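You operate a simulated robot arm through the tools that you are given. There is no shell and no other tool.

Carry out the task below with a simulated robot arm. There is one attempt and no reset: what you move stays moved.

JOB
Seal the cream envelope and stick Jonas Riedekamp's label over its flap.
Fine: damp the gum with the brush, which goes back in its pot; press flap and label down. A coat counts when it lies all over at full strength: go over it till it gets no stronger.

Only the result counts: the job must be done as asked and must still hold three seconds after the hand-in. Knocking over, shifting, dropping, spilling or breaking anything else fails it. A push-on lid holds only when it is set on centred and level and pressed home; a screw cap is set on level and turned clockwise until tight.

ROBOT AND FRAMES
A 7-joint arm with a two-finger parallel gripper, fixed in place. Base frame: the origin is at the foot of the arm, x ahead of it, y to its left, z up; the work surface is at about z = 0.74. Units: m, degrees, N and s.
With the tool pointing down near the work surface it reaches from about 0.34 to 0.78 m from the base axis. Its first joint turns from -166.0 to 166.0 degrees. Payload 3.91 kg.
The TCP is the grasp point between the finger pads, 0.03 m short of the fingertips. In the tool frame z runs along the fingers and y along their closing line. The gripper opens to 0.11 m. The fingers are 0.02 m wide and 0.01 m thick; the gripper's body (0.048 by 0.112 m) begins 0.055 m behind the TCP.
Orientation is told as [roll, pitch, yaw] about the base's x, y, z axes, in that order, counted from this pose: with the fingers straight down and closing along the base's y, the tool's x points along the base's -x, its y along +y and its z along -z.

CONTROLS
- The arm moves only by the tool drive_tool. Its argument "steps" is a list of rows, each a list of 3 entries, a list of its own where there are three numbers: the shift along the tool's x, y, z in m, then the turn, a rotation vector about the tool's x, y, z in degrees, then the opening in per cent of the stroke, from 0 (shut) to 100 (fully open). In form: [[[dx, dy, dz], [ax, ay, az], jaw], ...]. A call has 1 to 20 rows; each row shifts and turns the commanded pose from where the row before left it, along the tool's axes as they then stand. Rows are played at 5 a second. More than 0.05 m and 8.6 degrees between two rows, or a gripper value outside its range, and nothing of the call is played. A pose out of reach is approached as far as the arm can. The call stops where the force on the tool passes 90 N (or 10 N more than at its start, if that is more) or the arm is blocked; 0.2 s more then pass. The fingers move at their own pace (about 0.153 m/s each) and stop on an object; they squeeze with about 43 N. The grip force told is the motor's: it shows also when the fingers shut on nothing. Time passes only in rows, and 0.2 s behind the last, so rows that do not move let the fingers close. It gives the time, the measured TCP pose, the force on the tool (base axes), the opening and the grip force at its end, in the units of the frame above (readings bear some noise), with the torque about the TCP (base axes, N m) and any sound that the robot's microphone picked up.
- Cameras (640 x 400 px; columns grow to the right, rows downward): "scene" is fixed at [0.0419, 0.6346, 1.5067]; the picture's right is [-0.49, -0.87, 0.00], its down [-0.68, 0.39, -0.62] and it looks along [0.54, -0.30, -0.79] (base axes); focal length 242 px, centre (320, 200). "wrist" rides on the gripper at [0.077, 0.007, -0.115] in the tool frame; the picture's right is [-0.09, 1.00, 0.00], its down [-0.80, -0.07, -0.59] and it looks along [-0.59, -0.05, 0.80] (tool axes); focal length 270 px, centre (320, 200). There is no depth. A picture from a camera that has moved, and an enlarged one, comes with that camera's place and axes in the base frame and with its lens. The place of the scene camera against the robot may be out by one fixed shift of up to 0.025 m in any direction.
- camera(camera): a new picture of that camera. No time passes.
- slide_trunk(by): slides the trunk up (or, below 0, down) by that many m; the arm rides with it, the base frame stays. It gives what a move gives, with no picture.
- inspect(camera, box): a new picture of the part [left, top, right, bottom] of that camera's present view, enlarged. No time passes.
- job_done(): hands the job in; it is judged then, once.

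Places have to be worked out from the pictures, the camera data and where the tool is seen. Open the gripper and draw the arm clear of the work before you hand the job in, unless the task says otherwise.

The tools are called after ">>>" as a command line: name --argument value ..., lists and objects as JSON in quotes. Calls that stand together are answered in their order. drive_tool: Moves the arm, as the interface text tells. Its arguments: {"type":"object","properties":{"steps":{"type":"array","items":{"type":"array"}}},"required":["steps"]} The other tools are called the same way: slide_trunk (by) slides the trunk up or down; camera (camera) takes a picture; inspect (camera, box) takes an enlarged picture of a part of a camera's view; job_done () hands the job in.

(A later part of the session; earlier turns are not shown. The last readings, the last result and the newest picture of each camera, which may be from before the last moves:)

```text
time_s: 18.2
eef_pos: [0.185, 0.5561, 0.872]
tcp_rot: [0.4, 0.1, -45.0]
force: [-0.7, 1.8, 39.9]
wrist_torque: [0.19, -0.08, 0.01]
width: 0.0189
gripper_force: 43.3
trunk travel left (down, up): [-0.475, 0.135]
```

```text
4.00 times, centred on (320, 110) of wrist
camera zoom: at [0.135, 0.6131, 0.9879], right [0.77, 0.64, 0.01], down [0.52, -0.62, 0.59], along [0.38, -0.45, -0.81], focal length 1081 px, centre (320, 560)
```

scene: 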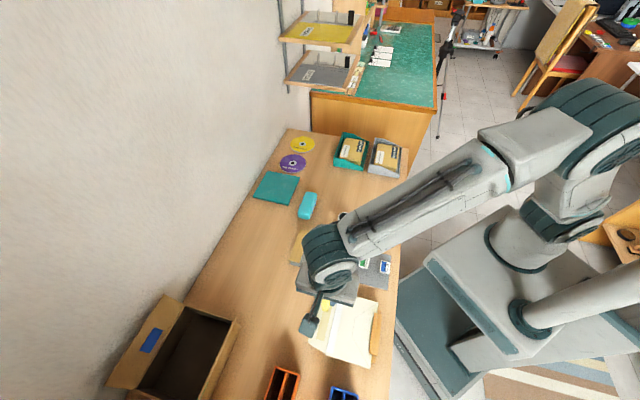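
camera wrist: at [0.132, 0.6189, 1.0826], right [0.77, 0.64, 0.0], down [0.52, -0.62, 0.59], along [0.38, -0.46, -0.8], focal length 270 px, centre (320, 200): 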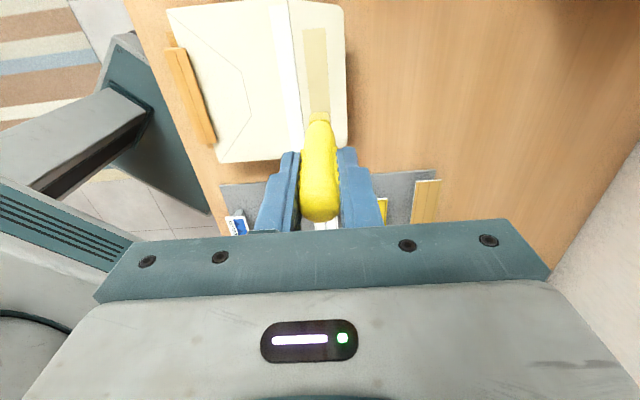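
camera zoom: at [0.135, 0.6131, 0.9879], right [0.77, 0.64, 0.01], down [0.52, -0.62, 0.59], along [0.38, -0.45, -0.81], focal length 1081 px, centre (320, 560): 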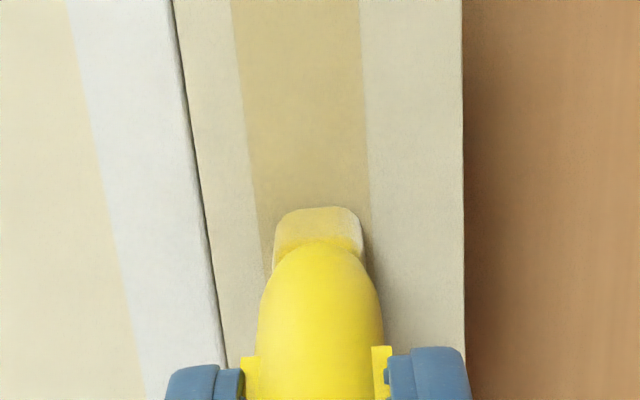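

Contact occurs at TCP z≈0.874 and the flap is solidly supported. I'll back off to a light pressure of about 8 N and make a first stroke to the near end and back.

>>> drive_tool --steps '[[[0, 0, -0.0045], [0, 0, 0], 10], [[0.011, 0, 0], [0, 0, 0], 10], [[0.011, 0, 0], [0, 0, 0], 10], [[0.011, 0, 0], [0, 0, 0], 10], [[0.011, 0, 0], [0, 0, 0], 10], [[0.01, 0, 0], [0, 0, 0], 10], [[0, 0, 0], [0, 0, 0], 10]]'

>>> inspect --camera "wrist" --box '[240, 0, 420, 200]'

>>> inspect --camera "scene" --box '[290, 270, 400, 370]'

```text
time_s: 19.8
eef_pos: [0.1457, 0.5938, 0.8716]
tcp_rot: [-0.1, 0.0, -44.8]
force: [0.2, -0.5, 5.9]
wrist_torque: [-0.11, -0.07, -0.03]
width: 0.0192
gripper_force: 42.8
trunk travel left (down, up): [-0.475, 0.135]
```

```text
2.00 times, centred on (330, 100) of wrist
camera zoom: at [0.0962, 0.6523, 0.988], right [0.77, 0.64, 0.0], down [0.52, -0.62, 0.59], along [0.38, -0.46, -0.8], focal length 541 px, centre (300, 400)
```

zoom: 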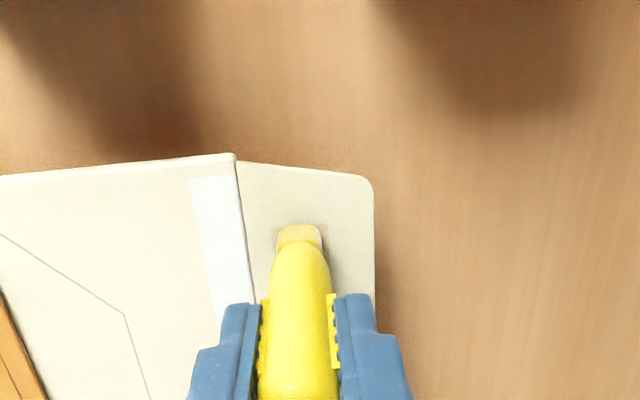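

```text
4.00 times, centred on (345, 320) of scene
camera zoom: at [0.0419, 0.6346, 1.5067], right [-0.49, -0.87, 0.0], down [-0.68, 0.39, -0.62], along [0.54, -0.3, -0.79], focal length 969 px, centre (220, -280)
```

zoom: 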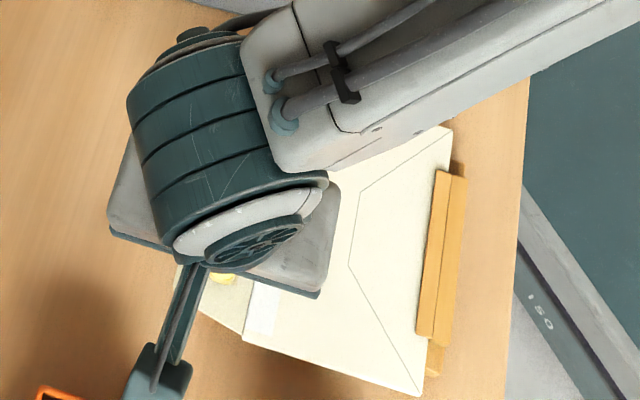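

The bristles have reached the near end. I'll overrun it slightly, then sweep the full length to the far end and look at what the stroke left.

>>> drive_tool --steps '[[[0.004, 0, 0], [0, 0, 0], 10], [[-0.012, 0, 0], [0, 0, 0], 10], [[-0.012, 0, 0], [0, 0, 0], 10], [[-0.012, 0, 0], [0, 0, 0], 10], [[-0.012, 0, 0], [0, 0, 0], 10], [[-0.012, 0, 0], [0, 0, 0], 10], [[-0.012, 0, 0], [0, 0, 0], 10], [[-0.012, 0, 0], [0, 0, 0], 10], [[-0.012, 0, 0], [0, 0, 0], 10], [[-0.012, 0, 0], [0, 0, 0], 10], [[0, 0, 0], [0, 0, 0], 10]]'

>>> inspect --camera "wrist" --box '[240, 0, 420, 200]'

>>> inspect --camera "scene" --box '[290, 270, 400, 370]'

```text
time_s: 22.2
eef_pos: [0.2202, 0.5212, 0.8719]
tcp_rot: [0.0, 0.0, -45.0]
force: [0.4, 0.1, 2.0]
wrist_torque: [0.03, 0.01, 0.01]
width: 0.019
gripper_force: 43.2
trunk travel left (down, up): [-0.475, 0.135]
```

```text
2.00 times, centred on (330, 100) of wrist
camera zoom: at [0.1711, 0.579, 0.9882], right [0.77, 0.64, 0.0], down [0.52, -0.62, 0.59], along [0.38, -0.46, -0.8], focal length 541 px, centre (300, 400)
```

zoom: 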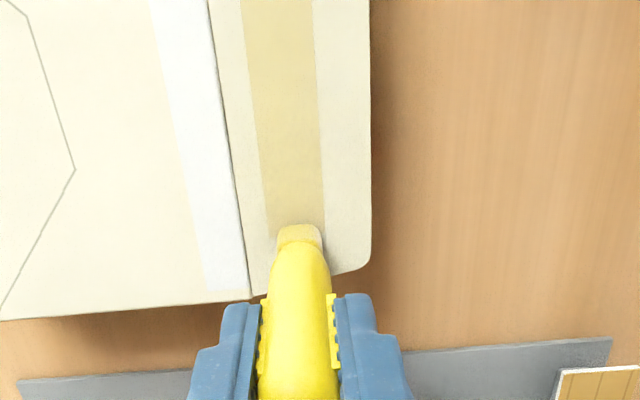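

```text
4.00 times, centred on (345, 320) of scene
camera zoom: at [0.0419, 0.6346, 1.5067], right [-0.49, -0.87, 0.0], down [-0.68, 0.39, -0.62], along [0.54, -0.3, -0.79], focal length 969 px, centre (220, -280)
```

zoom: 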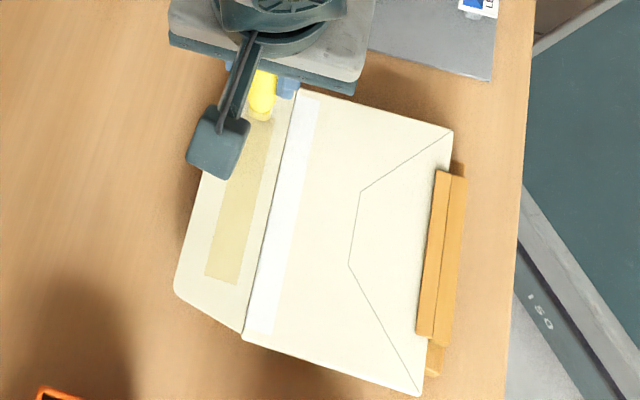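

I don't see an obvious darkening. I'll zoom in on the gum to see whether the stroke left a wet band.

>>> inspect --camera "wrist" --box '[290, 0, 370, 60]'

>>> inspect --camera "wrist" --box '[290, 60, 370, 130]'

>>> inspect --camera "scene" --box '[325, 290, 373, 346]'

```text
6.67 times, centred on (330, 30) of wrist
camera zoom: at [0.1711, 0.579, 0.9882], right [0.77, 0.64, 0.0], down [0.52, -0.62, 0.59], along [0.38, -0.46, -0.8], focal length 1802 px, centre (253, 1333)
```

zoom: 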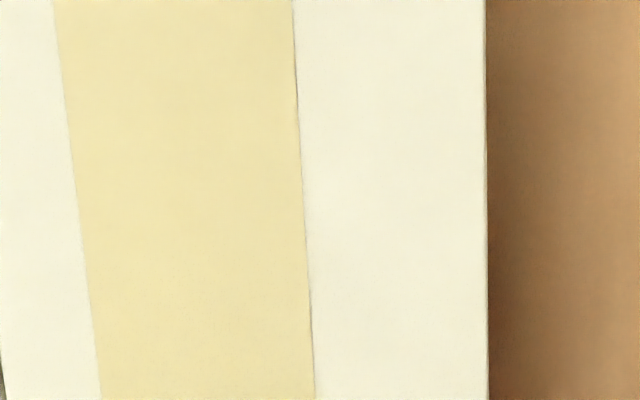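

```text
5.71 times, centred on (330, 95) of wrist
camera zoom: at [0.1711, 0.579, 0.9882], right [0.77, 0.64, 0.0], down [0.52, -0.62, 0.59], along [0.38, -0.46, -0.8], focal length 1544 px, centre (263, 800)
```

zoom: 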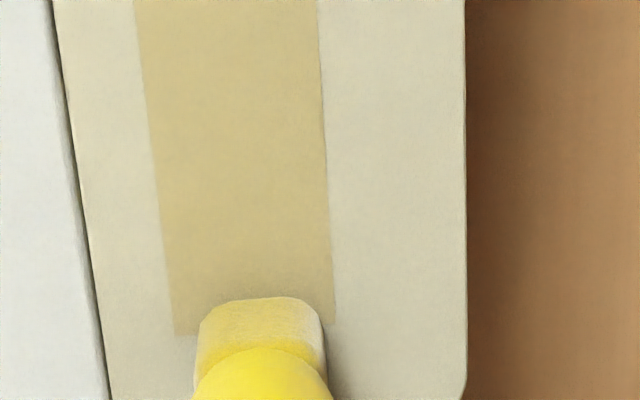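

```text
7.14 times, centred on (349, 318) of scene
camera zoom: at [0.0419, 0.6346, 1.5067], right [-0.49, -0.87, 0.0], down [-0.68, 0.39, -0.62], along [0.54, -0.3, -0.79], focal length 1730 px, centre (113, -643)
```

zoom: 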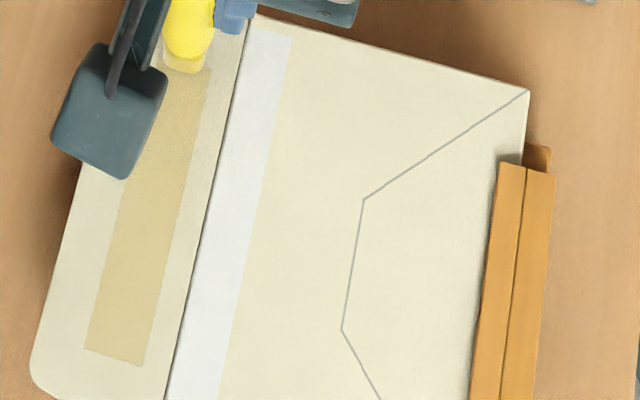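

There is no visible wet band, so the brush may need charging. I'll check inside the pot and the dish for water.

>>> inspect --camera "scene" --box '[330, 205, 400, 250]'

>>> inspect --camera "wrist" --box '[300, 95, 350, 130]'

```text
8.89 times, centred on (365, 228) of scene
camera zoom: at [0.0419, 0.6346, 1.5067], right [-0.49, -0.87, 0.0], down [-0.68, 0.39, -0.62], along [0.54, -0.3, -0.79], focal length 2152 px, centre (-80, -44)
```

zoom: 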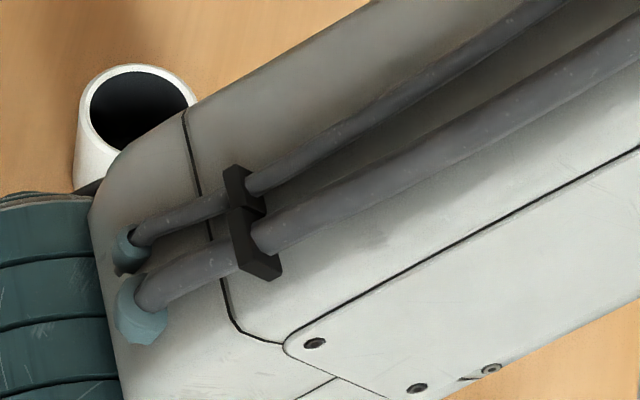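

```text
11.43 times, centred on (325, 112) of wrist
camera zoom: at [0.1711, 0.579, 0.9882], right [0.77, 0.64, 0.0], down [0.52, -0.62, 0.59], along [0.38, -0.46, -0.8], focal length 3089 px, centre (263, 1200)
```

zoom: 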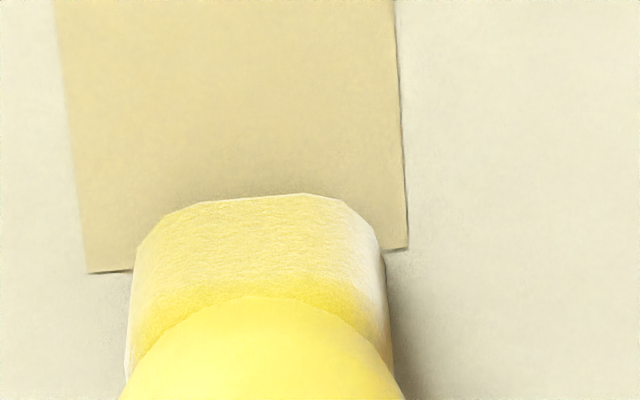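

The bristle head looks about 17 mm wide against a 22 mm strip. As a test I'll press a bit more firmly and go over only the far third several times, then compare its shade with the rest.

>>> drive_tool --steps '[[[0.01, 0, 0.001], [0, 0, 0], 10], [[0.012, 0, 0], [0, 0, 0], 10], [[0.012, 0, 0], [0, 0, 0], 10], [[-0.012, 0, 0], [0, 0, 0], 10], [[-0.012, 0, 0], [0, 0, 0], 10], [[-0.006, 0, 0], [0, 0, 0], 10], [[0.006, 0, 0], [0, 0, 0], 10], [[0.012, 0, 0], [0, 0, 0], 10], [[0.012, 0, 0], [0, 0, 0], 10], [[-0.012, 0, 0], [0, 0, 0], 10], [[-0.012, 0, 0], [0, 0, 0], 10], [[-0.006, 0, 0], [0, 0, 0], 10], [[0.006, 0, 0], [0, 0, 0], 10], [[0.012, 0, 0], [0, 0, 0], 10], [[0.012, 0, 0], [0, 0, 0], 10], [[-0.012, 0, 0], [0, 0, 0], 10], [[-0.012, 0, 0], [0, 0, 0], 10], [[-0.006, 0, 0], [0, 0, 0], 10], [[-0.006, 0, 0], [0, 0, 0], 10], [[0, 0, 0], [0, 0, 0], 10]]'

>>> inspect --camera "wrist" --box '[240, 0, 420, 130]'

>>> inspect --camera "scene" --box '[315, 285, 373, 350]'

```text
time_s: 26.4
eef_pos: [0.2216, 0.5201, 0.872]
tcp_rot: [0.0, 0.1, -44.9]
force: [-1.9, 1.6, 8.8]
wrist_torque: [0.19, 0.18, 0.02]
width: 0.0191
gripper_force: 43.0
trunk travel left (down, up): [-0.475, 0.135]
```

```text
3.08 times, centred on (330, 65) of wrist
camera zoom: at [0.172, 0.5773, 0.9875], right [0.77, 0.64, 0.0], down [0.52, -0.62, 0.59], along [0.38, -0.46, -0.8], focal length 832 px, centre (289, 615)
```

zoom: 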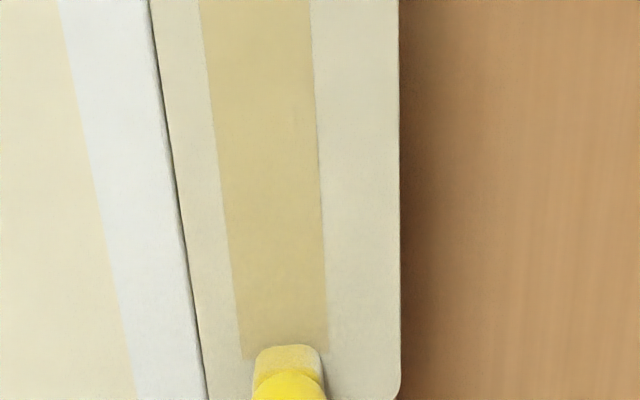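

```text
6.15 times, centred on (344, 318) of scene
camera zoom: at [0.0419, 0.6346, 1.5067], right [-0.49, -0.87, 0.0], down [-0.68, 0.39, -0.62], along [0.54, -0.3, -0.79], focal length 1490 px, centre (172, -523)
```

zoom: 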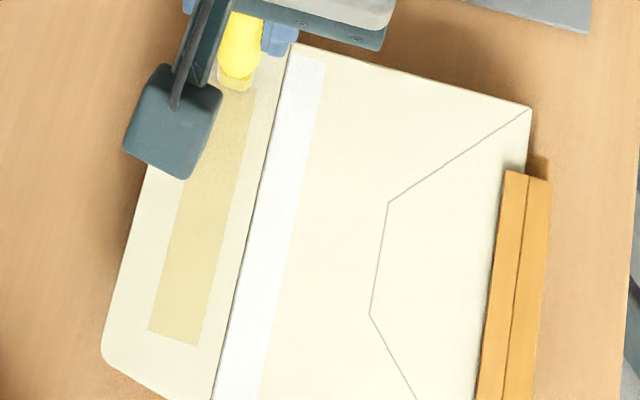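

There's no clear change. To compare fairly, I'll lift off and return to the earlier vantage for the same zooms I took before stroking.

>>> drive_tool --steps '[[[0, 0, -0.03], [0, 0, 0], 10], [[0.02, 0, -0.035], [0, 0, 0], 10], [[0.035, 0.025, -0.02], [0, 0, 0], 10], [[0, 0.034, -0.011], [0, 0, 0], 10], [[0, 0, 0], [0, 0, 0], 10]]'

>>> inspect --camera "wrist" --box '[160, 0, 360, 200]'

>>> inspect --camera "scene" --box '[290, 280, 400, 380]'

>>> inspect --camera "scene" --box '[337, 296, 367, 346]'

```text
time_s: 27.6
eef_pos: [0.2235, 0.6007, 0.9673]
tcp_rot: [-0.1, 0.0, -45.0]
force: [0.3, 0.4, -0.5]
wrist_torque: [0.0, 0.03, 0.0]
width: 0.0186
gripper_force: 43.2
trunk travel left (down, up): [-0.475, 0.135]
```

```text
2.00 times, centred on (260, 100) of wrist
camera zoom: at [0.1749, 0.6585, 1.0834], right [0.77, 0.64, 0.0], down [0.52, -0.62, 0.59], along [0.38, -0.46, -0.8], focal length 541 px, centre (440, 400)
```

zoom: 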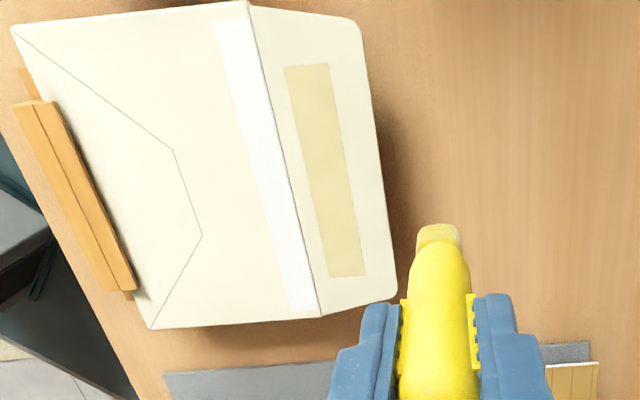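

```text
4.00 times, centred on (345, 330) of scene
camera zoom: at [0.0419, 0.6346, 1.5067], right [-0.49, -0.87, 0.0], down [-0.68, 0.39, -0.62], along [0.54, -0.3, -0.79], focal length 969 px, centre (220, -320)
```

zoom: 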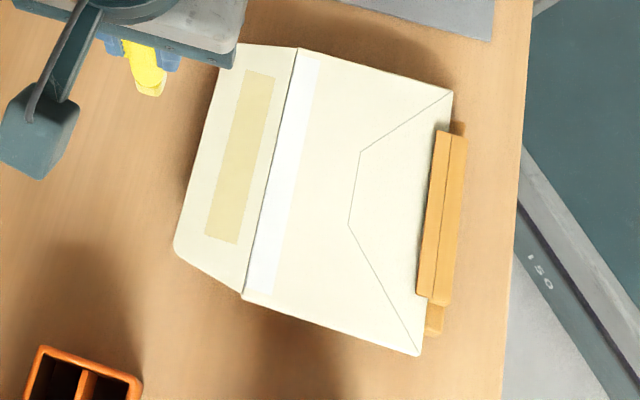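

```text
8.00 times, centred on (352, 321) of scene
camera zoom: at [0.0419, 0.6346, 1.5067], right [-0.49, -0.87, 0.0], down [-0.68, 0.39, -0.62], along [0.54, -0.3, -0.79], focal length 1937 px, centre (64, -768)
```

zoom: 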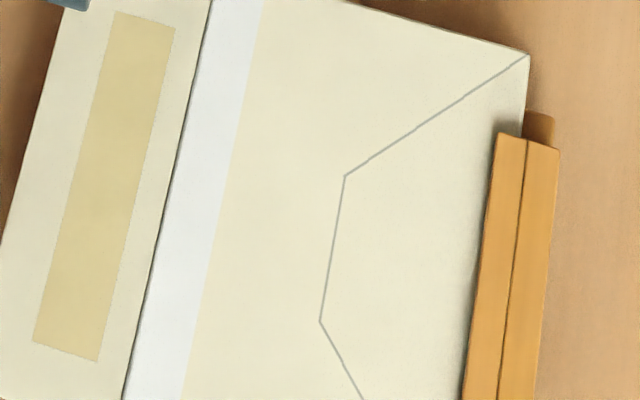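

The gum looks identical to before, so the brush appears not to be wet. I'll go back, keeping high, to look into the pot and the dish with the blue sponge-like block.

>>> drive_tool --steps '[[[-0.041, -0.015, 0], [0, 0, 0], 10], [[-0.041, -0.015, 0], [0, 0, 0], 10], [[-0.041, -0.015, 0], [0, 0, 0], 10], [[-0.041, -0.015, 0], [0, 0, 0], 10], [[-0.041, -0.015, 0], [0, 0, 0], 10], [[-0.041, -0.015, 0], [0, 0, 0], 10], [[-0.041, -0.015, 0], [0, 0, 0], 10], [[-0.041, -0.015, 0], [0, 0, 0], 10], [[0, 0, 0], [0, 0, 0], 10]]'

>>> inspect --camera "wrist" --box '[180, 20, 310, 150]'

>>> inspect --camera "wrist" --box '[340, 20, 470, 150]'

>>> camera --camera "wrist"

```text
time_s: 29.6
eef_pos: [0.3715, 0.2809, 0.9681]
tcp_rot: [0.0, 0.0, -44.9]
force: [0.0, -0.5, -0.5]
wrist_torque: [0.03, -0.04, -0.01]
width: 0.0191
gripper_force: 43.1
trunk travel left (down, up): [-0.475, 0.135]
```

```text
3.08 times, centred on (245, 85) of wrist
camera zoom: at [0.3218, 0.341, 1.0839], right [0.77, 0.64, 0.0], down [0.52, -0.62, 0.59], along [0.38, -0.46, -0.8], focal length 832 px, centre (551, 554)
```

zoom: 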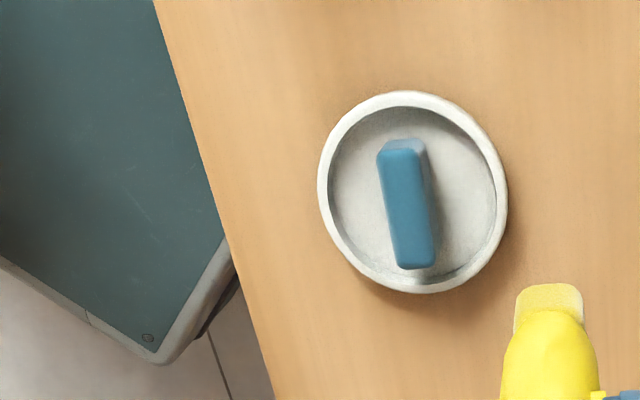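

```text
3.08 times, centred on (405, 85) of wrist
camera zoom: at [0.3218, 0.341, 1.0839], right [0.77, 0.64, 0.0], down [0.52, -0.62, 0.59], along [0.38, -0.46, -0.8], focal length 832 px, centre (58, 554)
```

zoom: 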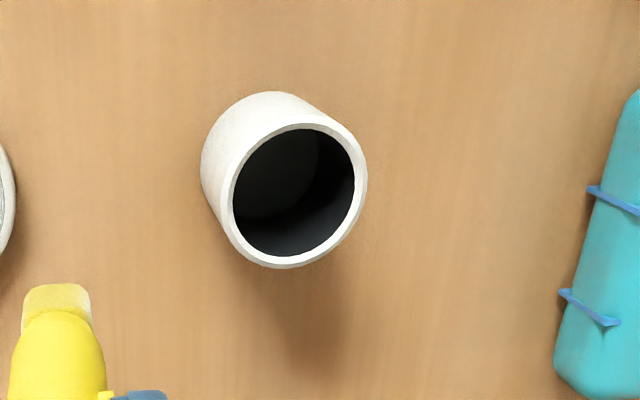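

```text
taken
camera wrist: at [0.3218, 0.341, 1.0839], right [0.77, 0.64, 0.0], down [0.52, -0.62, 0.59], along [0.38, -0.46, -0.8], focal length 270 px, centre (320, 200)
```

wrist: 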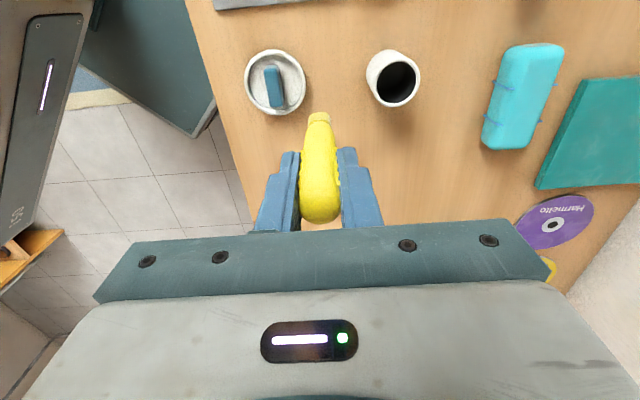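

The pot interior is dark and the dish holds only a blue block. Before assuming the brush is dry, I'll look at the gum at extreme zoom, now that the arm is away, for faint coating differences.

>>> inspect --camera "scene" --box '[336, 296, 352, 320]'

>>> inspect --camera "scene" --box '[330, 292, 370, 347]'

>>> inspect --camera "scene" --box '[336, 320, 356, 346]'

```text
16.00 times, centred on (344, 308) of scene
camera zoom: at [0.0419, 0.6346, 1.5067], right [-0.49, -0.87, 0.0], down [-0.68, 0.39, -0.62], along [0.54, -0.3, -0.79], focal length 3874 px, centre (-64, -1528)
```

zoom: 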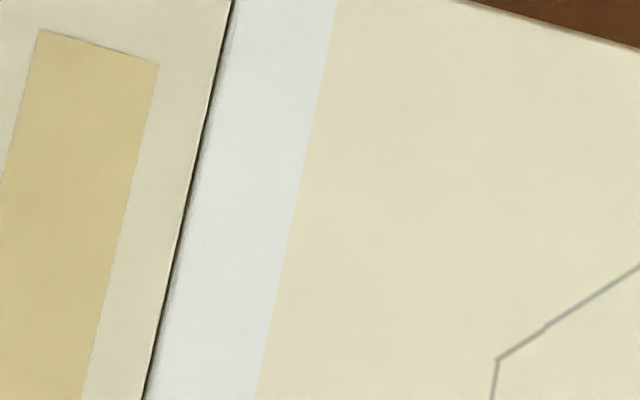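

```text
7.27 times, centred on (350, 320) of scene
camera zoom: at [0.0419, 0.6346, 1.5067], right [-0.49, -0.87, 0.0], down [-0.68, 0.39, -0.62], along [0.54, -0.3, -0.79], focal length 1761 px, centre (102, -669)
```

zoom: 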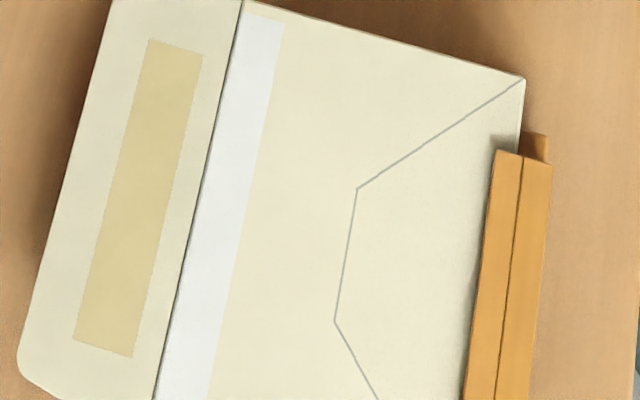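

```text
15.38 times, centred on (346, 333) of scene
camera zoom: at [0.0419, 0.6346, 1.5067], right [-0.49, -0.87, 0.0], down [-0.68, 0.39, -0.62], along [0.54, -0.3, -0.79], focal length 3725 px, centre (-80, -1846)
```

zoom: 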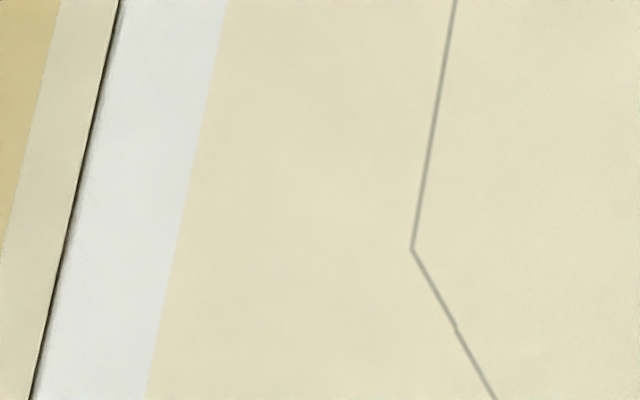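

The gum is uniform, so nothing has been transferred. I'll take a tight zoom into the pot, the sponge and the bristles to work out where the water is.

>>> inspect --camera "wrist" --box '[375, 50, 425, 110]'

>>> inspect --camera "wrist" --box '[242, 46, 308, 118]'

>>> inspect --camera "wrist" --box '[300, 100, 340, 140]'

>>> inspect --camera "scene" --box '[362, 214, 398, 246]'

```text
6.67 times, centred on (400, 80) of wrist
camera zoom: at [0.3218, 0.341, 1.0839], right [0.77, 0.64, 0.0], down [0.52, -0.62, 0.59], along [0.38, -0.46, -0.8], focal length 1802 px, centre (-213, 1000)
```

zoom: 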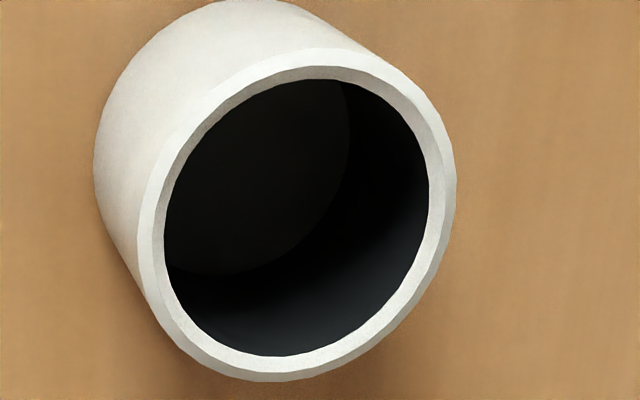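

```text
5.56 times, centred on (275, 82) of wrist
camera zoom: at [0.3218, 0.341, 1.0839], right [0.77, 0.64, 0.0], down [0.52, -0.62, 0.59], along [0.38, -0.46, -0.8], focal length 1502 px, centre (570, 856)
```

zoom: 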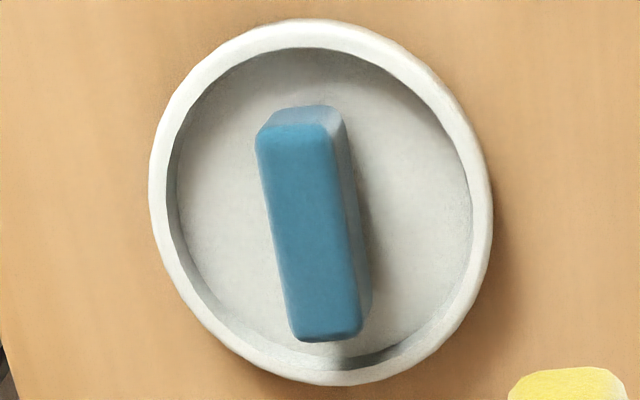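

```text
10.00 times, centred on (320, 120) of wrist
camera zoom: at [0.3218, 0.341, 1.0839], right [0.77, 0.64, 0.0], down [0.52, -0.62, 0.59], along [0.38, -0.46, -0.8], focal length 2703 px, centre (320, 1000)
```

zoom: 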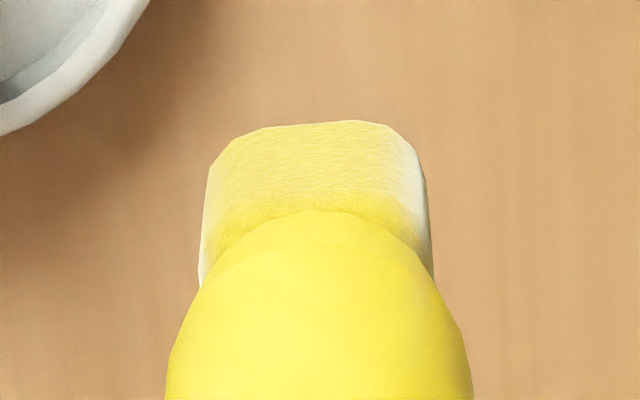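

```text
12.50 times, centred on (380, 230) of scene
camera zoom: at [0.0419, 0.6346, 1.5067], right [-0.49, -0.87, 0.0], down [-0.68, 0.39, -0.62], along [0.54, -0.3, -0.79], focal length 3027 px, centre (-430, -175)
```

zoom: 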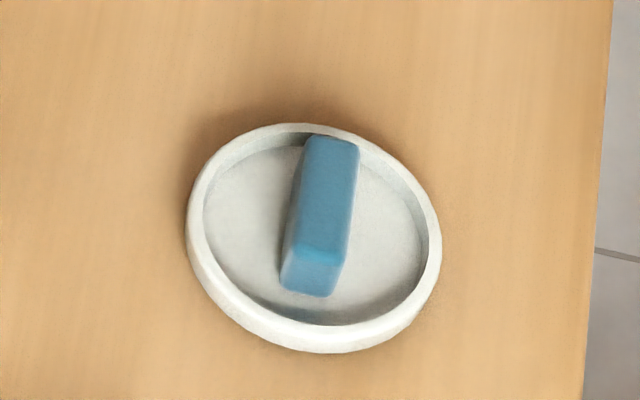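

I can't tell the water source by looking. The cheap, safe test is to dip the brush in its own pot again, down to where it stood, and then see whether a stroke leaves a mark. I'm moving back over the pot.

>>> drive_tool --steps '[[[0.0033, 0.0395, 0], [0, 0, 0], 10], [[0, 0.0395, 0], [0, 0, 0], 10], [[0, 0, 0], [0, 0, 0], 10], [[0, 0, 0.04], [0, 0, 0], 10], [[0, 0, 0.03], [0, 0, 0], 10], [[0, 0, 0.03], [0, 0, 0], 10], [[0, 0, 0.02], [0, 0, 0], 10], [[0, 0, 0.005], [0, 0, 0], 10], [[0, 0, 0], [0, 0, 0], 10]]'

>>> inspect --camera "wrist" --box '[240, 60, 400, 220]'

```text
time_s: 31.6
eef_pos: [0.4258, 0.3418, 0.8415]
tcp_rot: [-0.1, -0.1, -44.9]
force: [0.8, 0.5, -0.4]
wrist_torque: [0.01, 0.02, -0.01]
width: 0.019
gripper_force: 43.1
trunk travel left (down, up): [-0.475, 0.135]
```

```text
2.50 times, centred on (320, 140) of wrist
camera zoom: at [0.376, 0.4001, 0.9576], right [0.77, 0.64, 0.0], down [0.52, -0.62, 0.59], along [0.38, -0.46, -0.8], focal length 676 px, centre (320, 350)
```

zoom: 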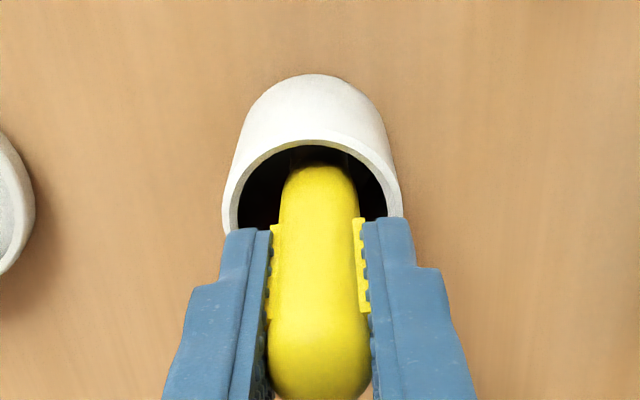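

The brush is back in the pot with no contact. I'll lower the last few millimetres until it just touches the bottom, then lift out.

>>> drive_tool --steps '[[[0, -0.002, 0.001], [0, 0, 0], 10], [[0, 0, 0.001], [0, 0, 0], 10], [[0, 0, 0.001], [0, 0, 0], 10], [[0, 0, 0], [0, 0, 0], 10], [[0, 0, 0], [0, 0, 0], 10]]'

>>> drive_tool --steps '[[[0, 0, 0.001], [0, 0, 0], 10], [[0, 0, 0], [0, 0, 0], 10]]'

```text
time_s: 32.8
eef_pos: [0.424, 0.34, 0.8389]
tcp_rot: [0.0, 0.0, -44.9]
force: [-0.8, 0.2, 0.2]
wrist_torque: [0.02, 0.01, 0.01]
width: 0.0191
gripper_force: 42.6
trunk travel left (down, up): [-0.475, 0.135]
```

```text
time_s: 33.4
eef_pos: [0.4234, 0.3401, 0.8404]
tcp_rot: [0.0, 0.1, -45.0]
force: [-0.5, -0.3, -0.8]
wrist_torque: [0.02, 0.0, -0.02]
width: 0.0189
gripper_force: 43.0
trunk travel left (down, up): [-0.475, 0.135]
```

Still no contact, so I'll go down a little more, watching the force.

>>> drive_tool --steps '[[[0, 0, 0.001], [0, 0, 0], 10], [[0, 0, 0.001], [0, 0, 0], 10], [[0, 0, 0], [0, 0, 0], 10]]'

>>> drive_tool --steps '[[[0, 0, 0.001], [0, 0, 0], 10], [[0, 0, 0], [0, 0, 0], 10]]'

```text
time_s: 34.2
eef_pos: [0.4232, 0.3396, 0.8371]
tcp_rot: [0.0, -0.1, -45.0]
force: [0.2, -0.3, 1.9]
wrist_torque: [-0.04, -0.04, 0.0]
width: 0.0189
gripper_force: 42.6
trunk travel left (down, up): [-0.475, 0.135]
```

```text
time_s: 34.8
eef_pos: [0.4233, 0.3401, 0.8372]
tcp_rot: [0.1, 0.0, -45.0]
force: [0.6, 0.4, 11.5]
wrist_torque: [0.0, -0.05, 0.03]
width: 0.0188
gripper_force: 42.7
trunk travel left (down, up): [-0.475, 0.135]
```

It touched the bottom at TCP z≈0.8375. I'll lift out, inspect the bristles, and carry the brush back over the gum.

>>> drive_tool --steps '[[[0, 0, -0.02], [0, 0, 0], 10], [[0, 0, -0.04], [0, 0, 0], 10], [[0, 0, -0.04], [0, 0, 0], 10], [[0, 0, -0.03], [0, 0, 0], 10], [[0, 0, 0], [0, 0, 0], 10]]'

>>> inspect --camera "wrist" --box '[300, 100, 340, 140]'

>>> inspect --camera "scene" --box '[320, 170, 370, 220]'

```text
time_s: 36.0
eef_pos: [0.423, 0.3405, 0.9674]
tcp_rot: [0.0, 0.0, -45.0]
force: [0.5, -0.4, -0.4]
wrist_torque: [0.01, 0.0, -0.01]
width: 0.0191
gripper_force: 43.1
trunk travel left (down, up): [-0.475, 0.135]
```

```text
10.00 times, centred on (320, 120) of wrist
camera zoom: at [0.3742, 0.3985, 1.0816], right [0.77, 0.64, 0.0], down [0.52, -0.62, 0.59], along [0.38, -0.46, -0.8], focal length 2703 px, centre (320, 1000)
```

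zoom: 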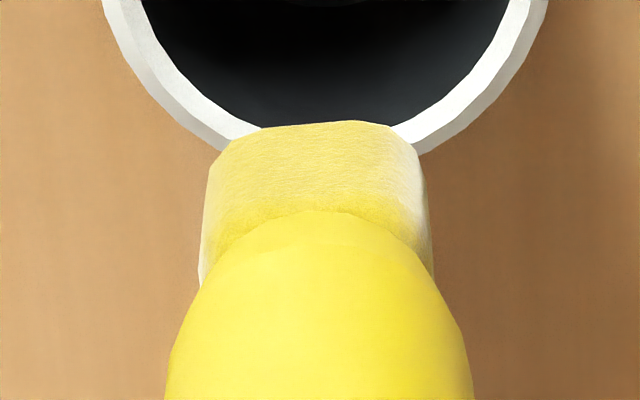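

```text
8.00 times, centred on (345, 195) of scene
camera zoom: at [0.0419, 0.6346, 1.5067], right [-0.49, -0.87, 0.0], down [-0.68, 0.39, -0.62], along [0.54, -0.3, -0.79], focal length 1937 px, centre (120, 240)
```

zoom: 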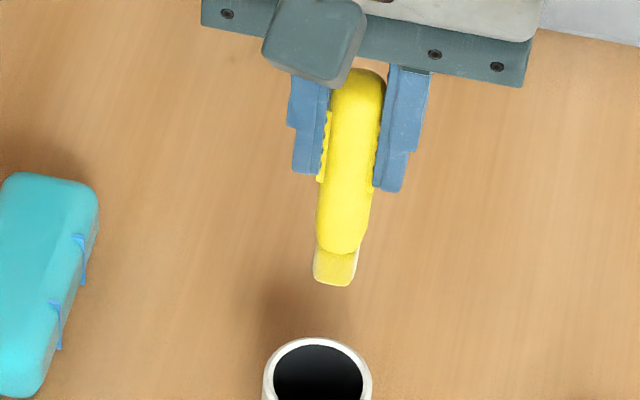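

The bristles look the same. I'll test this dip on the gum with slow strokes at light pressure before trying anything else.

>>> drive_tool --steps '[[[0.04, -0.002, 0], [0, 0, 0], 10], [[0.04, -0.002, 0], [0, 0, 0], 10], [[0.04, -0.002, 0], [0, 0, 0], 10], [[0.04, -0.002, 0], [0, 0, 0], 10], [[0.04, -0.002, 0], [0, 0, 0], 10], [[0.04, -0.002, 0], [0, 0, 0], 10], [[0.04, -0.002, 0], [0, 0, 0], 10], [[0.0416, -0.0021, 0], [0, 0, 0], 10], [[0, 0, 0.04], [0, 0, 0], 10], [[0, 0, 0.04], [0, 0, 0], 10], [[0, 0, 0.01], [0, 0, 0], 10], [[0, 0, 0], [0, 0, 0], 10]]'

>>> drive_tool --steps '[[[0, 0, 0.001], [0, 0, 0], 10], [[0, 0, 0.001], [0, 0, 0], 10], [[0, 0, 0.001], [0, 0, 0], 10], [[0, 0, 0], [0, 0, 0], 10]]'

```text
time_s: 38.6
eef_pos: [0.1848, 0.5557, 0.8765]
tcp_rot: [0.1, 0.0, -45.0]
force: [-0.2, 0.7, 0.1]
wrist_torque: [-0.01, -0.01, 0.01]
width: 0.0191
gripper_force: 43.2
trunk travel left (down, up): [-0.475, 0.135]
```

```text
time_s: 39.6
eef_pos: [0.1848, 0.5554, 0.8741]
tcp_rot: [-0.1, 0.0, -45.0]
force: [-0.3, -0.1, -0.8]
wrist_torque: [-0.02, 0.01, 0.04]
width: 0.0189
gripper_force: 43.2
trunk travel left (down, up): [-0.475, 0.135]
```

Just above contact now. I'll press in about 1.5 mm and stroke slowly over a short span, then look.

>>> drive_tool --steps '[[[0, 0, 0.001], [0, 0, 0], 10], [[0, 0, 0.001], [0, 0, 0], 10], [[0.004, 0, 0], [0, 0, 0], 10], [[0.004, 0, 0], [0, 0, 0], 10], [[0.004, 0, 0], [0, 0, 0], 10], [[-0.004, 0, 0], [0, 0, 0], 10], [[-0.004, 0, 0], [0, 0, 0], 10], [[-0.004, 0, 0], [0, 0, 0], 10], [[-0.004, 0, 0], [0, 0, 0], 10], [[-0.004, 0, 0], [0, 0, 0], 10], [[-0.004, 0, 0], [0, 0, 0], 10], [[-0.004, 0, 0], [0, 0, 0], 10], [[-0.004, 0, 0], [0, 0, 0], 10], [[-0.004, 0, 0], [0, 0, 0], 10], [[0, 0, 0], [0, 0, 0], 10]]'

>>> inspect --camera "wrist" --box '[260, 0, 400, 130]'

>>> inspect --camera "wrist" --box '[295, 60, 365, 120]'

```text
time_s: 42.8
eef_pos: [0.2015, 0.5386, 0.8712]
tcp_rot: [0.0, -0.1, -45.1]
force: [-4.0, 3.1, 17.3]
wrist_torque: [0.36, 0.3, -0.01]
width: 0.0189
gripper_force: 43.7
trunk travel left (down, up): [-0.475, 0.135]
```

```text
3.08 times, centred on (330, 65) of wrist
camera zoom: at [0.1517, 0.5968, 0.987], right [0.77, 0.64, 0.0], down [0.52, -0.62, 0.59], along [0.38, -0.46, -0.8], focal length 832 px, centre (289, 615)
```

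zoom: 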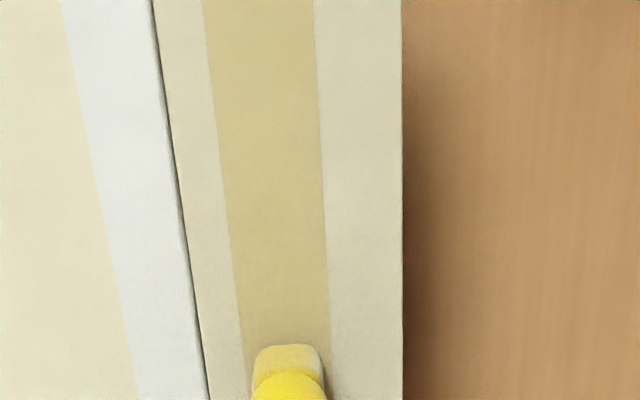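

```text
6.67 times, centred on (330, 90) of wrist
camera zoom: at [0.1517, 0.5968, 0.987], right [0.77, 0.64, 0.0], down [0.52, -0.62, 0.59], along [0.38, -0.46, -0.8], focal length 1802 px, centre (253, 933)
```

zoom: 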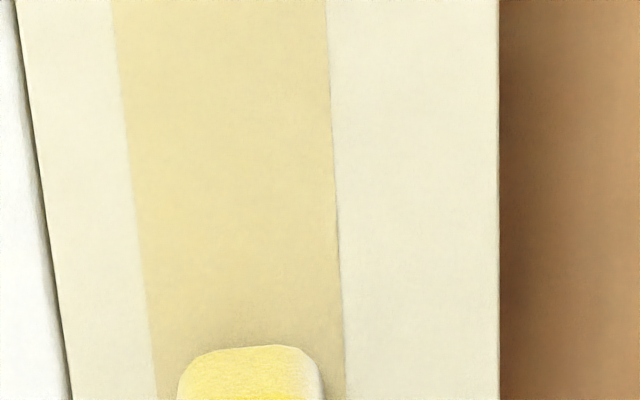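

There's still no mark, so the pot is only a holder and the brush must be wetted at the dish, most likely on the blue sponge. I'll lift off and go above the dish, at about (0.333, 0.246).

>>> drive_tool --steps '[[[0, 0, -0.03], [0, 0, 0], 10], [[0, 0, -0.04], [0, 0, 0], 10], [[-0.02, 0, -0.026], [0, 0, 0], 10], [[-0.041, -0.016, 0], [0, 0, 0], 10], [[-0.041, -0.016, 0], [0, 0, 0], 10], [[-0.041, -0.016, 0], [0, 0, 0], 10], [[-0.041, -0.016, 0], [0, 0, 0], 10], [[-0.041, -0.016, 0], [0, 0, 0], 10], [[-0.041, -0.017, 0], [0, 0, 0], 10], [[-0.038, -0.017, 0], [0, 0, 0], 10], [[0, 0, 0], [0, 0, 0], 10]]'

>>> camera --camera "wrist"

>>> inspect --camera "wrist" --box '[270, 40, 370, 140]'

>>> inspect --camera "scene" --box '[330, 180, 410, 250]'

```text
time_s: 45.2
eef_pos: [0.3351, 0.2443, 0.9658]
tcp_rot: [0.1, 0.1, -44.9]
force: [-0.5, -0.7, -1.2]
wrist_torque: [-0.02, 0.01, 0.01]
width: 0.0191
gripper_force: 42.9
trunk travel left (down, up): [-0.475, 0.135]
```

```text
taken
camera wrist: at [0.2868, 0.3028, 1.082], right [0.77, 0.64, 0.0], down [0.52, -0.62, 0.59], along [0.38, -0.46, -0.8], focal length 270 px, centre (320, 200)
```

wrist: 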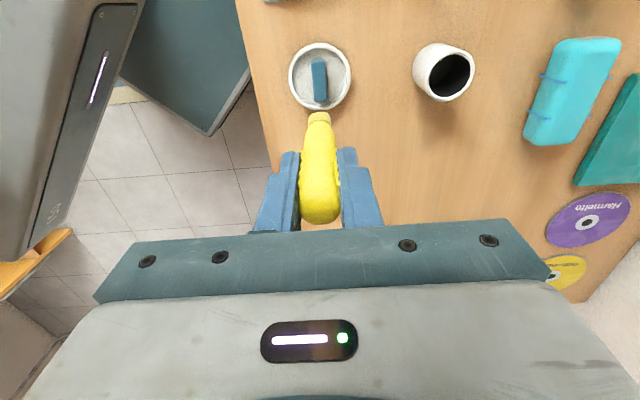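

```text
4.00 times, centred on (320, 90) of wrist
camera zoom: at [0.2868, 0.3028, 1.082], right [0.77, 0.64, 0.0], down [0.52, -0.62, 0.59], along [0.38, -0.46, -0.8], focal length 1081 px, centre (320, 640)
```

zoom: 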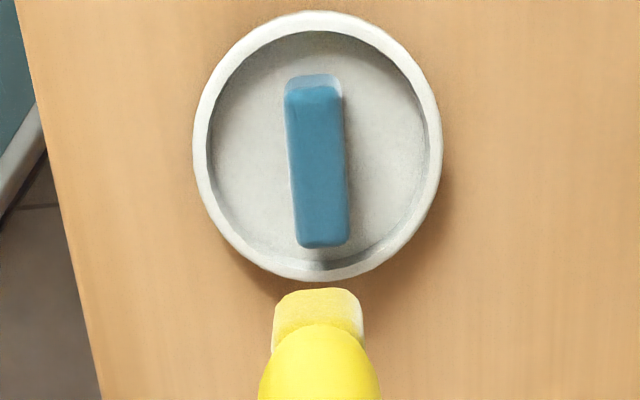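

```text
5.71 times, centred on (370, 215) of scene
camera zoom: at [0.0419, 0.6346, 1.5067], right [-0.49, -0.87, 0.0], down [-0.68, 0.39, -0.62], along [0.54, -0.3, -0.79], focal length 1384 px, centre (34, 114)
```

zoom: 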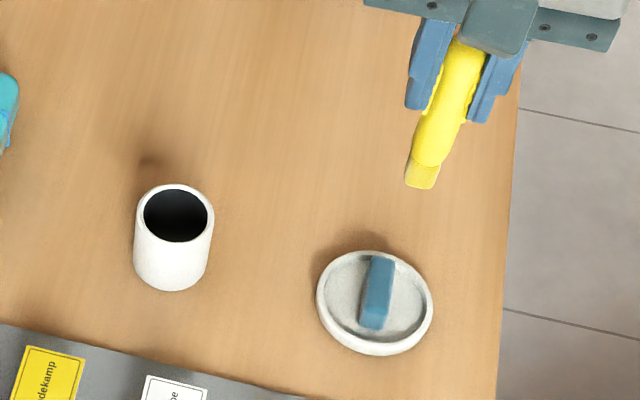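

The brush is directly above the sponge's centre. I'm lowering toward it and then feeling for contact in 1 mm steps.

>>> drive_tool --steps '[[[0, 0, 0.04], [0, 0, 0], 10], [[0, 0, 0.03], [0, 0, 0], 10], [[0, 0, 0.015], [0, 0, 0], 10], [[0, 0, 0.005], [0, 0, 0], 10], [[0, 0, 0], [0, 0, 0], 10]]'

>>> inspect --camera "wrist" --box '[270, 40, 370, 140]'

>>> inspect --camera "scene" --box '[340, 190, 410, 250]'

```text
time_s: 46.4
eef_pos: [0.3368, 0.2444, 0.8773]
tcp_rot: [0.0, -0.1, -45.0]
force: [0.4, 0.7, -0.4]
wrist_torque: [0.0, 0.02, 0.01]
width: 0.019
gripper_force: 42.8
trunk travel left (down, up): [-0.475, 0.135]
```

```text
4.00 times, centred on (320, 90) of wrist
camera zoom: at [0.2871, 0.3029, 0.9922], right [0.77, 0.64, 0.0], down [0.52, -0.62, 0.59], along [0.38, -0.46, -0.8], focal length 1081 px, centre (320, 640)
```

zoom: 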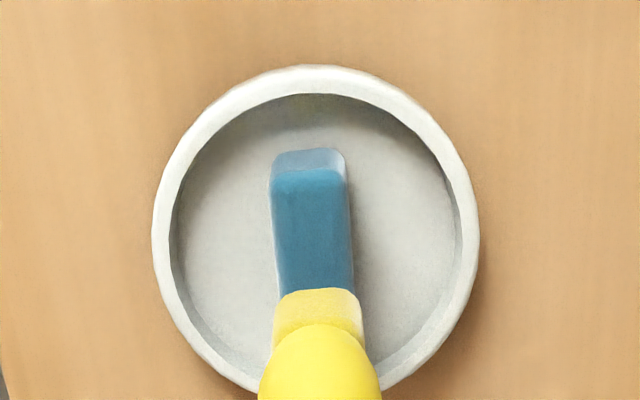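

```text
6.67 times, centred on (375, 220) of scene
camera zoom: at [0.0419, 0.6346, 1.5067], right [-0.49, -0.87, 0.0], down [-0.68, 0.39, -0.62], along [0.54, -0.3, -0.79], focal length 1614 px, centre (-47, 67)
```

zoom: 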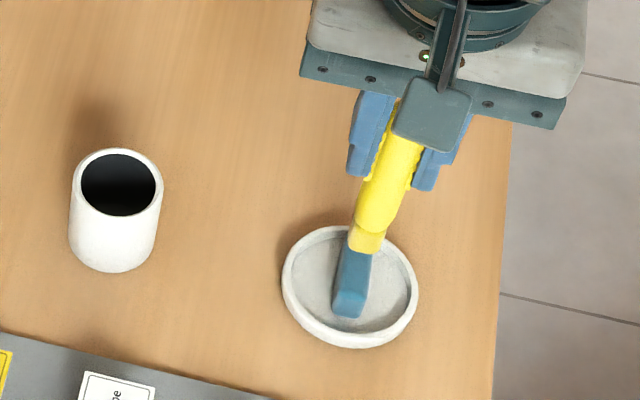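

Alignment holds. I'll continue down to just above the sponge, then in millimetre steps.

>>> drive_tool --steps '[[[0, 0, 0.012], [0, 0, 0], 10], [[0, 0, 0.003], [0, 0, 0], 10], [[0, 0, 0], [0, 0, 0], 10]]'

>>> drive_tool --steps '[[[0, 0, 0.001], [0, 0, 0], 10], [[0, 0, 0.001], [0, 0, 0], 10], [[0, 0, 0], [0, 0, 0], 10]]'

>>> drive_tool --steps '[[[0, 0, 0.001], [0, 0, 0], 10], [[0, 0, 0.001], [0, 0, 0], 10], [[0, 0, 0], [0, 0, 0], 10]]'

```text
time_s: 47.2
eef_pos: [0.336, 0.2437, 0.8621]
tcp_rot: [0.0, 0.0, -45.0]
force: [-0.6, 0.4, 11.8]
wrist_torque: [-0.01, -0.05, 0.0]
width: 0.0189
gripper_force: 42.9
trunk travel left (down, up): [-0.475, 0.135]
```

```text
time_s: 48.0
eef_pos: [0.3347, 0.243, 0.8622]
tcp_rot: [0.3, -0.1, -45.0]
force: [1.8, 1.8, 39.7]
wrist_torque: [0.11, -0.12, 0.0]
width: 0.019
gripper_force: 43.5
trunk travel left (down, up): [-0.475, 0.135]
```

```text
time_s: 48.8
eef_pos: [0.3354, 0.2442, 0.859]
tcp_rot: [0.2, -0.1, -45.0]
force: [3.4, 5.2, 45.0]
wrist_torque: [0.44, -0.36, 0.01]
width: 0.0192
gripper_force: 42.9
trunk travel left (down, up): [-0.475, 0.135]
```

Contact came earlier than expected at z≈0.862, and the queued steps pressed to 45 N. I'm backing straight off and checking that the sponge hasn't moved.

>>> drive_tool --steps '[[[0, 0, -0.004], [0, 0, 0], 10], [[0, 0, -0.02], [0, 0, 0], 10], [[0, 0, -0.03], [0, 0, 0], 10], [[0, 0, -0.04], [0, 0, 0], 10], [[0, 0, -0.014], [0, 0, 0], 10], [[0, 0, 0], [0, 0, 0], 10]]'

>>> inspect --camera "wrist" --box '[270, 40, 370, 140]'

>>> inspect --camera "scene" --box '[330, 180, 410, 250]'

>>> inspect --camera "wrist" --box '[300, 100, 340, 140]'

```text
time_s: 50.2
eef_pos: [0.3362, 0.2437, 0.9655]
tcp_rot: [0.0, -0.1, -45.0]
force: [-0.7, -0.3, 0.0]
wrist_torque: [-0.02, -0.01, -0.03]
width: 0.019
gripper_force: 43.0
trunk travel left (down, up): [-0.475, 0.135]
```

```text
4.00 times, centred on (320, 90) of wrist
camera zoom: at [0.2869, 0.3018, 1.081], right [0.77, 0.64, 0.0], down [0.52, -0.62, 0.59], along [0.38, -0.46, -0.8], focal length 1081 px, centre (320, 640)
```

zoom: 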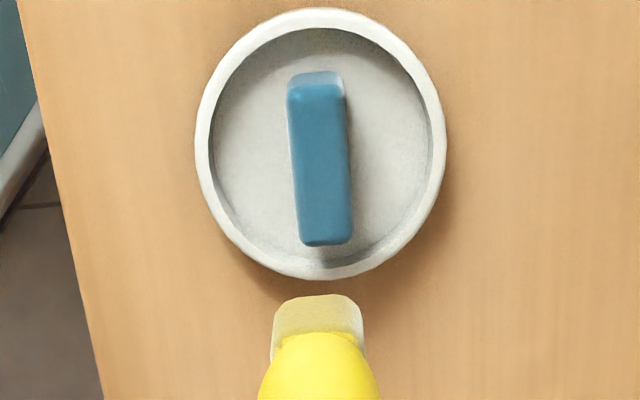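

```text
5.71 times, centred on (370, 215) of scene
camera zoom: at [0.0419, 0.6346, 1.5067], right [-0.49, -0.87, 0.0], down [-0.68, 0.39, -0.62], along [0.54, -0.3, -0.79], focal length 1384 px, centre (34, 114)
```

zoom: 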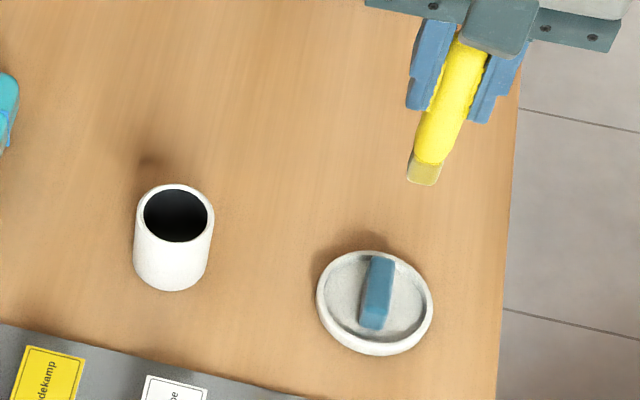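

```text
10.00 times, centred on (320, 120) of wrist
camera zoom: at [0.2869, 0.3018, 1.081], right [0.77, 0.64, 0.0], down [0.52, -0.62, 0.59], along [0.38, -0.46, -0.8], focal length 2703 px, centre (320, 1000)
```

zoom: 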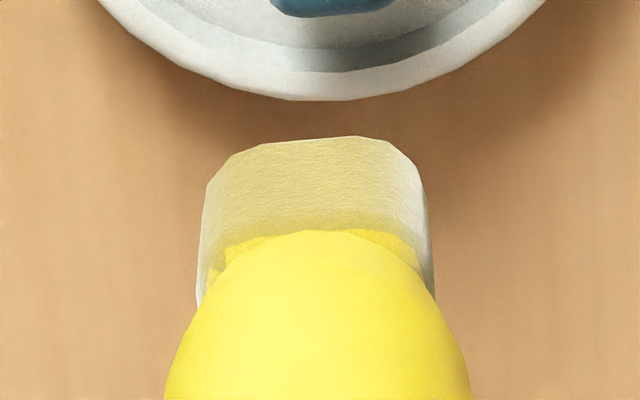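

The bristles have darkened, so the sponge wetted the brush, and the sponge stayed in place. The brush slipped up about 1.5 mm in the grip. I'm carrying it back over the gum.

>>> drive_tool --steps '[[[0.041, 0.0142, 0], [0, 0, 0], 10], [[0.041, 0.0142, 0], [0, 0, 0], 10], [[0.041, 0.0142, 0], [0, 0, 0], 10], [[0.041, 0.0142, 0], [0, 0, 0], 10], [[0.041, 0.0142, 0], [0, 0, 0], 10], [[0.041, 0.0142, 0], [0, 0, 0], 10], [[0.041, 0.0142, 0], [0, 0, 0], 10], [[0.0407, 0.0142, 0], [0, 0, 0], 10], [[0, 0, 0.04], [0, 0, 0], 10], [[0, 0, 0.04], [0, 0, 0], 10], [[0, 0, 0.009], [0, 0, 0], 10], [[0, 0, 0], [0, 0, 0], 10]]'

>>> drive_tool --steps '[[[0, 0, 0.001], [0, 0, 0], 10], [[0, 0, 0.001], [0, 0, 0], 10], [[0, 0, 0.001], [0, 0, 0], 10], [[0, 0, 0], [0, 0, 0], 10]]'

```text
time_s: 52.8
eef_pos: [0.1834, 0.5569, 0.876]
tcp_rot: [-0.1, 0.1, -45.0]
force: [-0.6, -0.4, 0.0]
wrist_torque: [0.03, -0.02, 0.01]
width: 0.0188
gripper_force: 43.6
trunk travel left (down, up): [-0.475, 0.135]
```

```text
time_s: 53.8
eef_pos: [0.1831, 0.5559, 0.8732]
tcp_rot: [0.0, 0.0, -45.1]
force: [-0.5, -0.8, 0.1]
wrist_torque: [-0.01, 0.0, -0.04]
width: 0.0189
gripper_force: 42.9
trunk travel left (down, up): [-0.475, 0.135]
```

I'm pressing down gently to contact, one small step at a time.

>>> drive_tool --steps '[[[0, 0, 0.0015], [0, 0, 0], 10], [[0, 0, 0], [0, 0, 0], 10]]'

```text
time_s: 54.4
eef_pos: [0.1824, 0.5549, 0.8726]
tcp_rot: [0.0, 0.1, -45.0]
force: [0.5, 0.5, -0.3]
wrist_torque: [-0.02, -0.03, 0.03]
width: 0.019
gripper_force: 42.6
trunk travel left (down, up): [-0.475, 0.135]
```

>>> drive_tool --steps '[[[0, 0, 0.0015], [0, 0, 0], 10], [[0, 0, 0], [0, 0, 0], 10]]'

```text
time_s: 55.0
eef_pos: [0.1843, 0.5558, 0.87]
tcp_rot: [0.0, 0.1, -45.0]
force: [-0.3, 0.5, -0.3]
wrist_torque: [0.0, 0.0, 0.01]
width: 0.0187
gripper_force: 43.0
trunk travel left (down, up): [-0.475, 0.135]
```

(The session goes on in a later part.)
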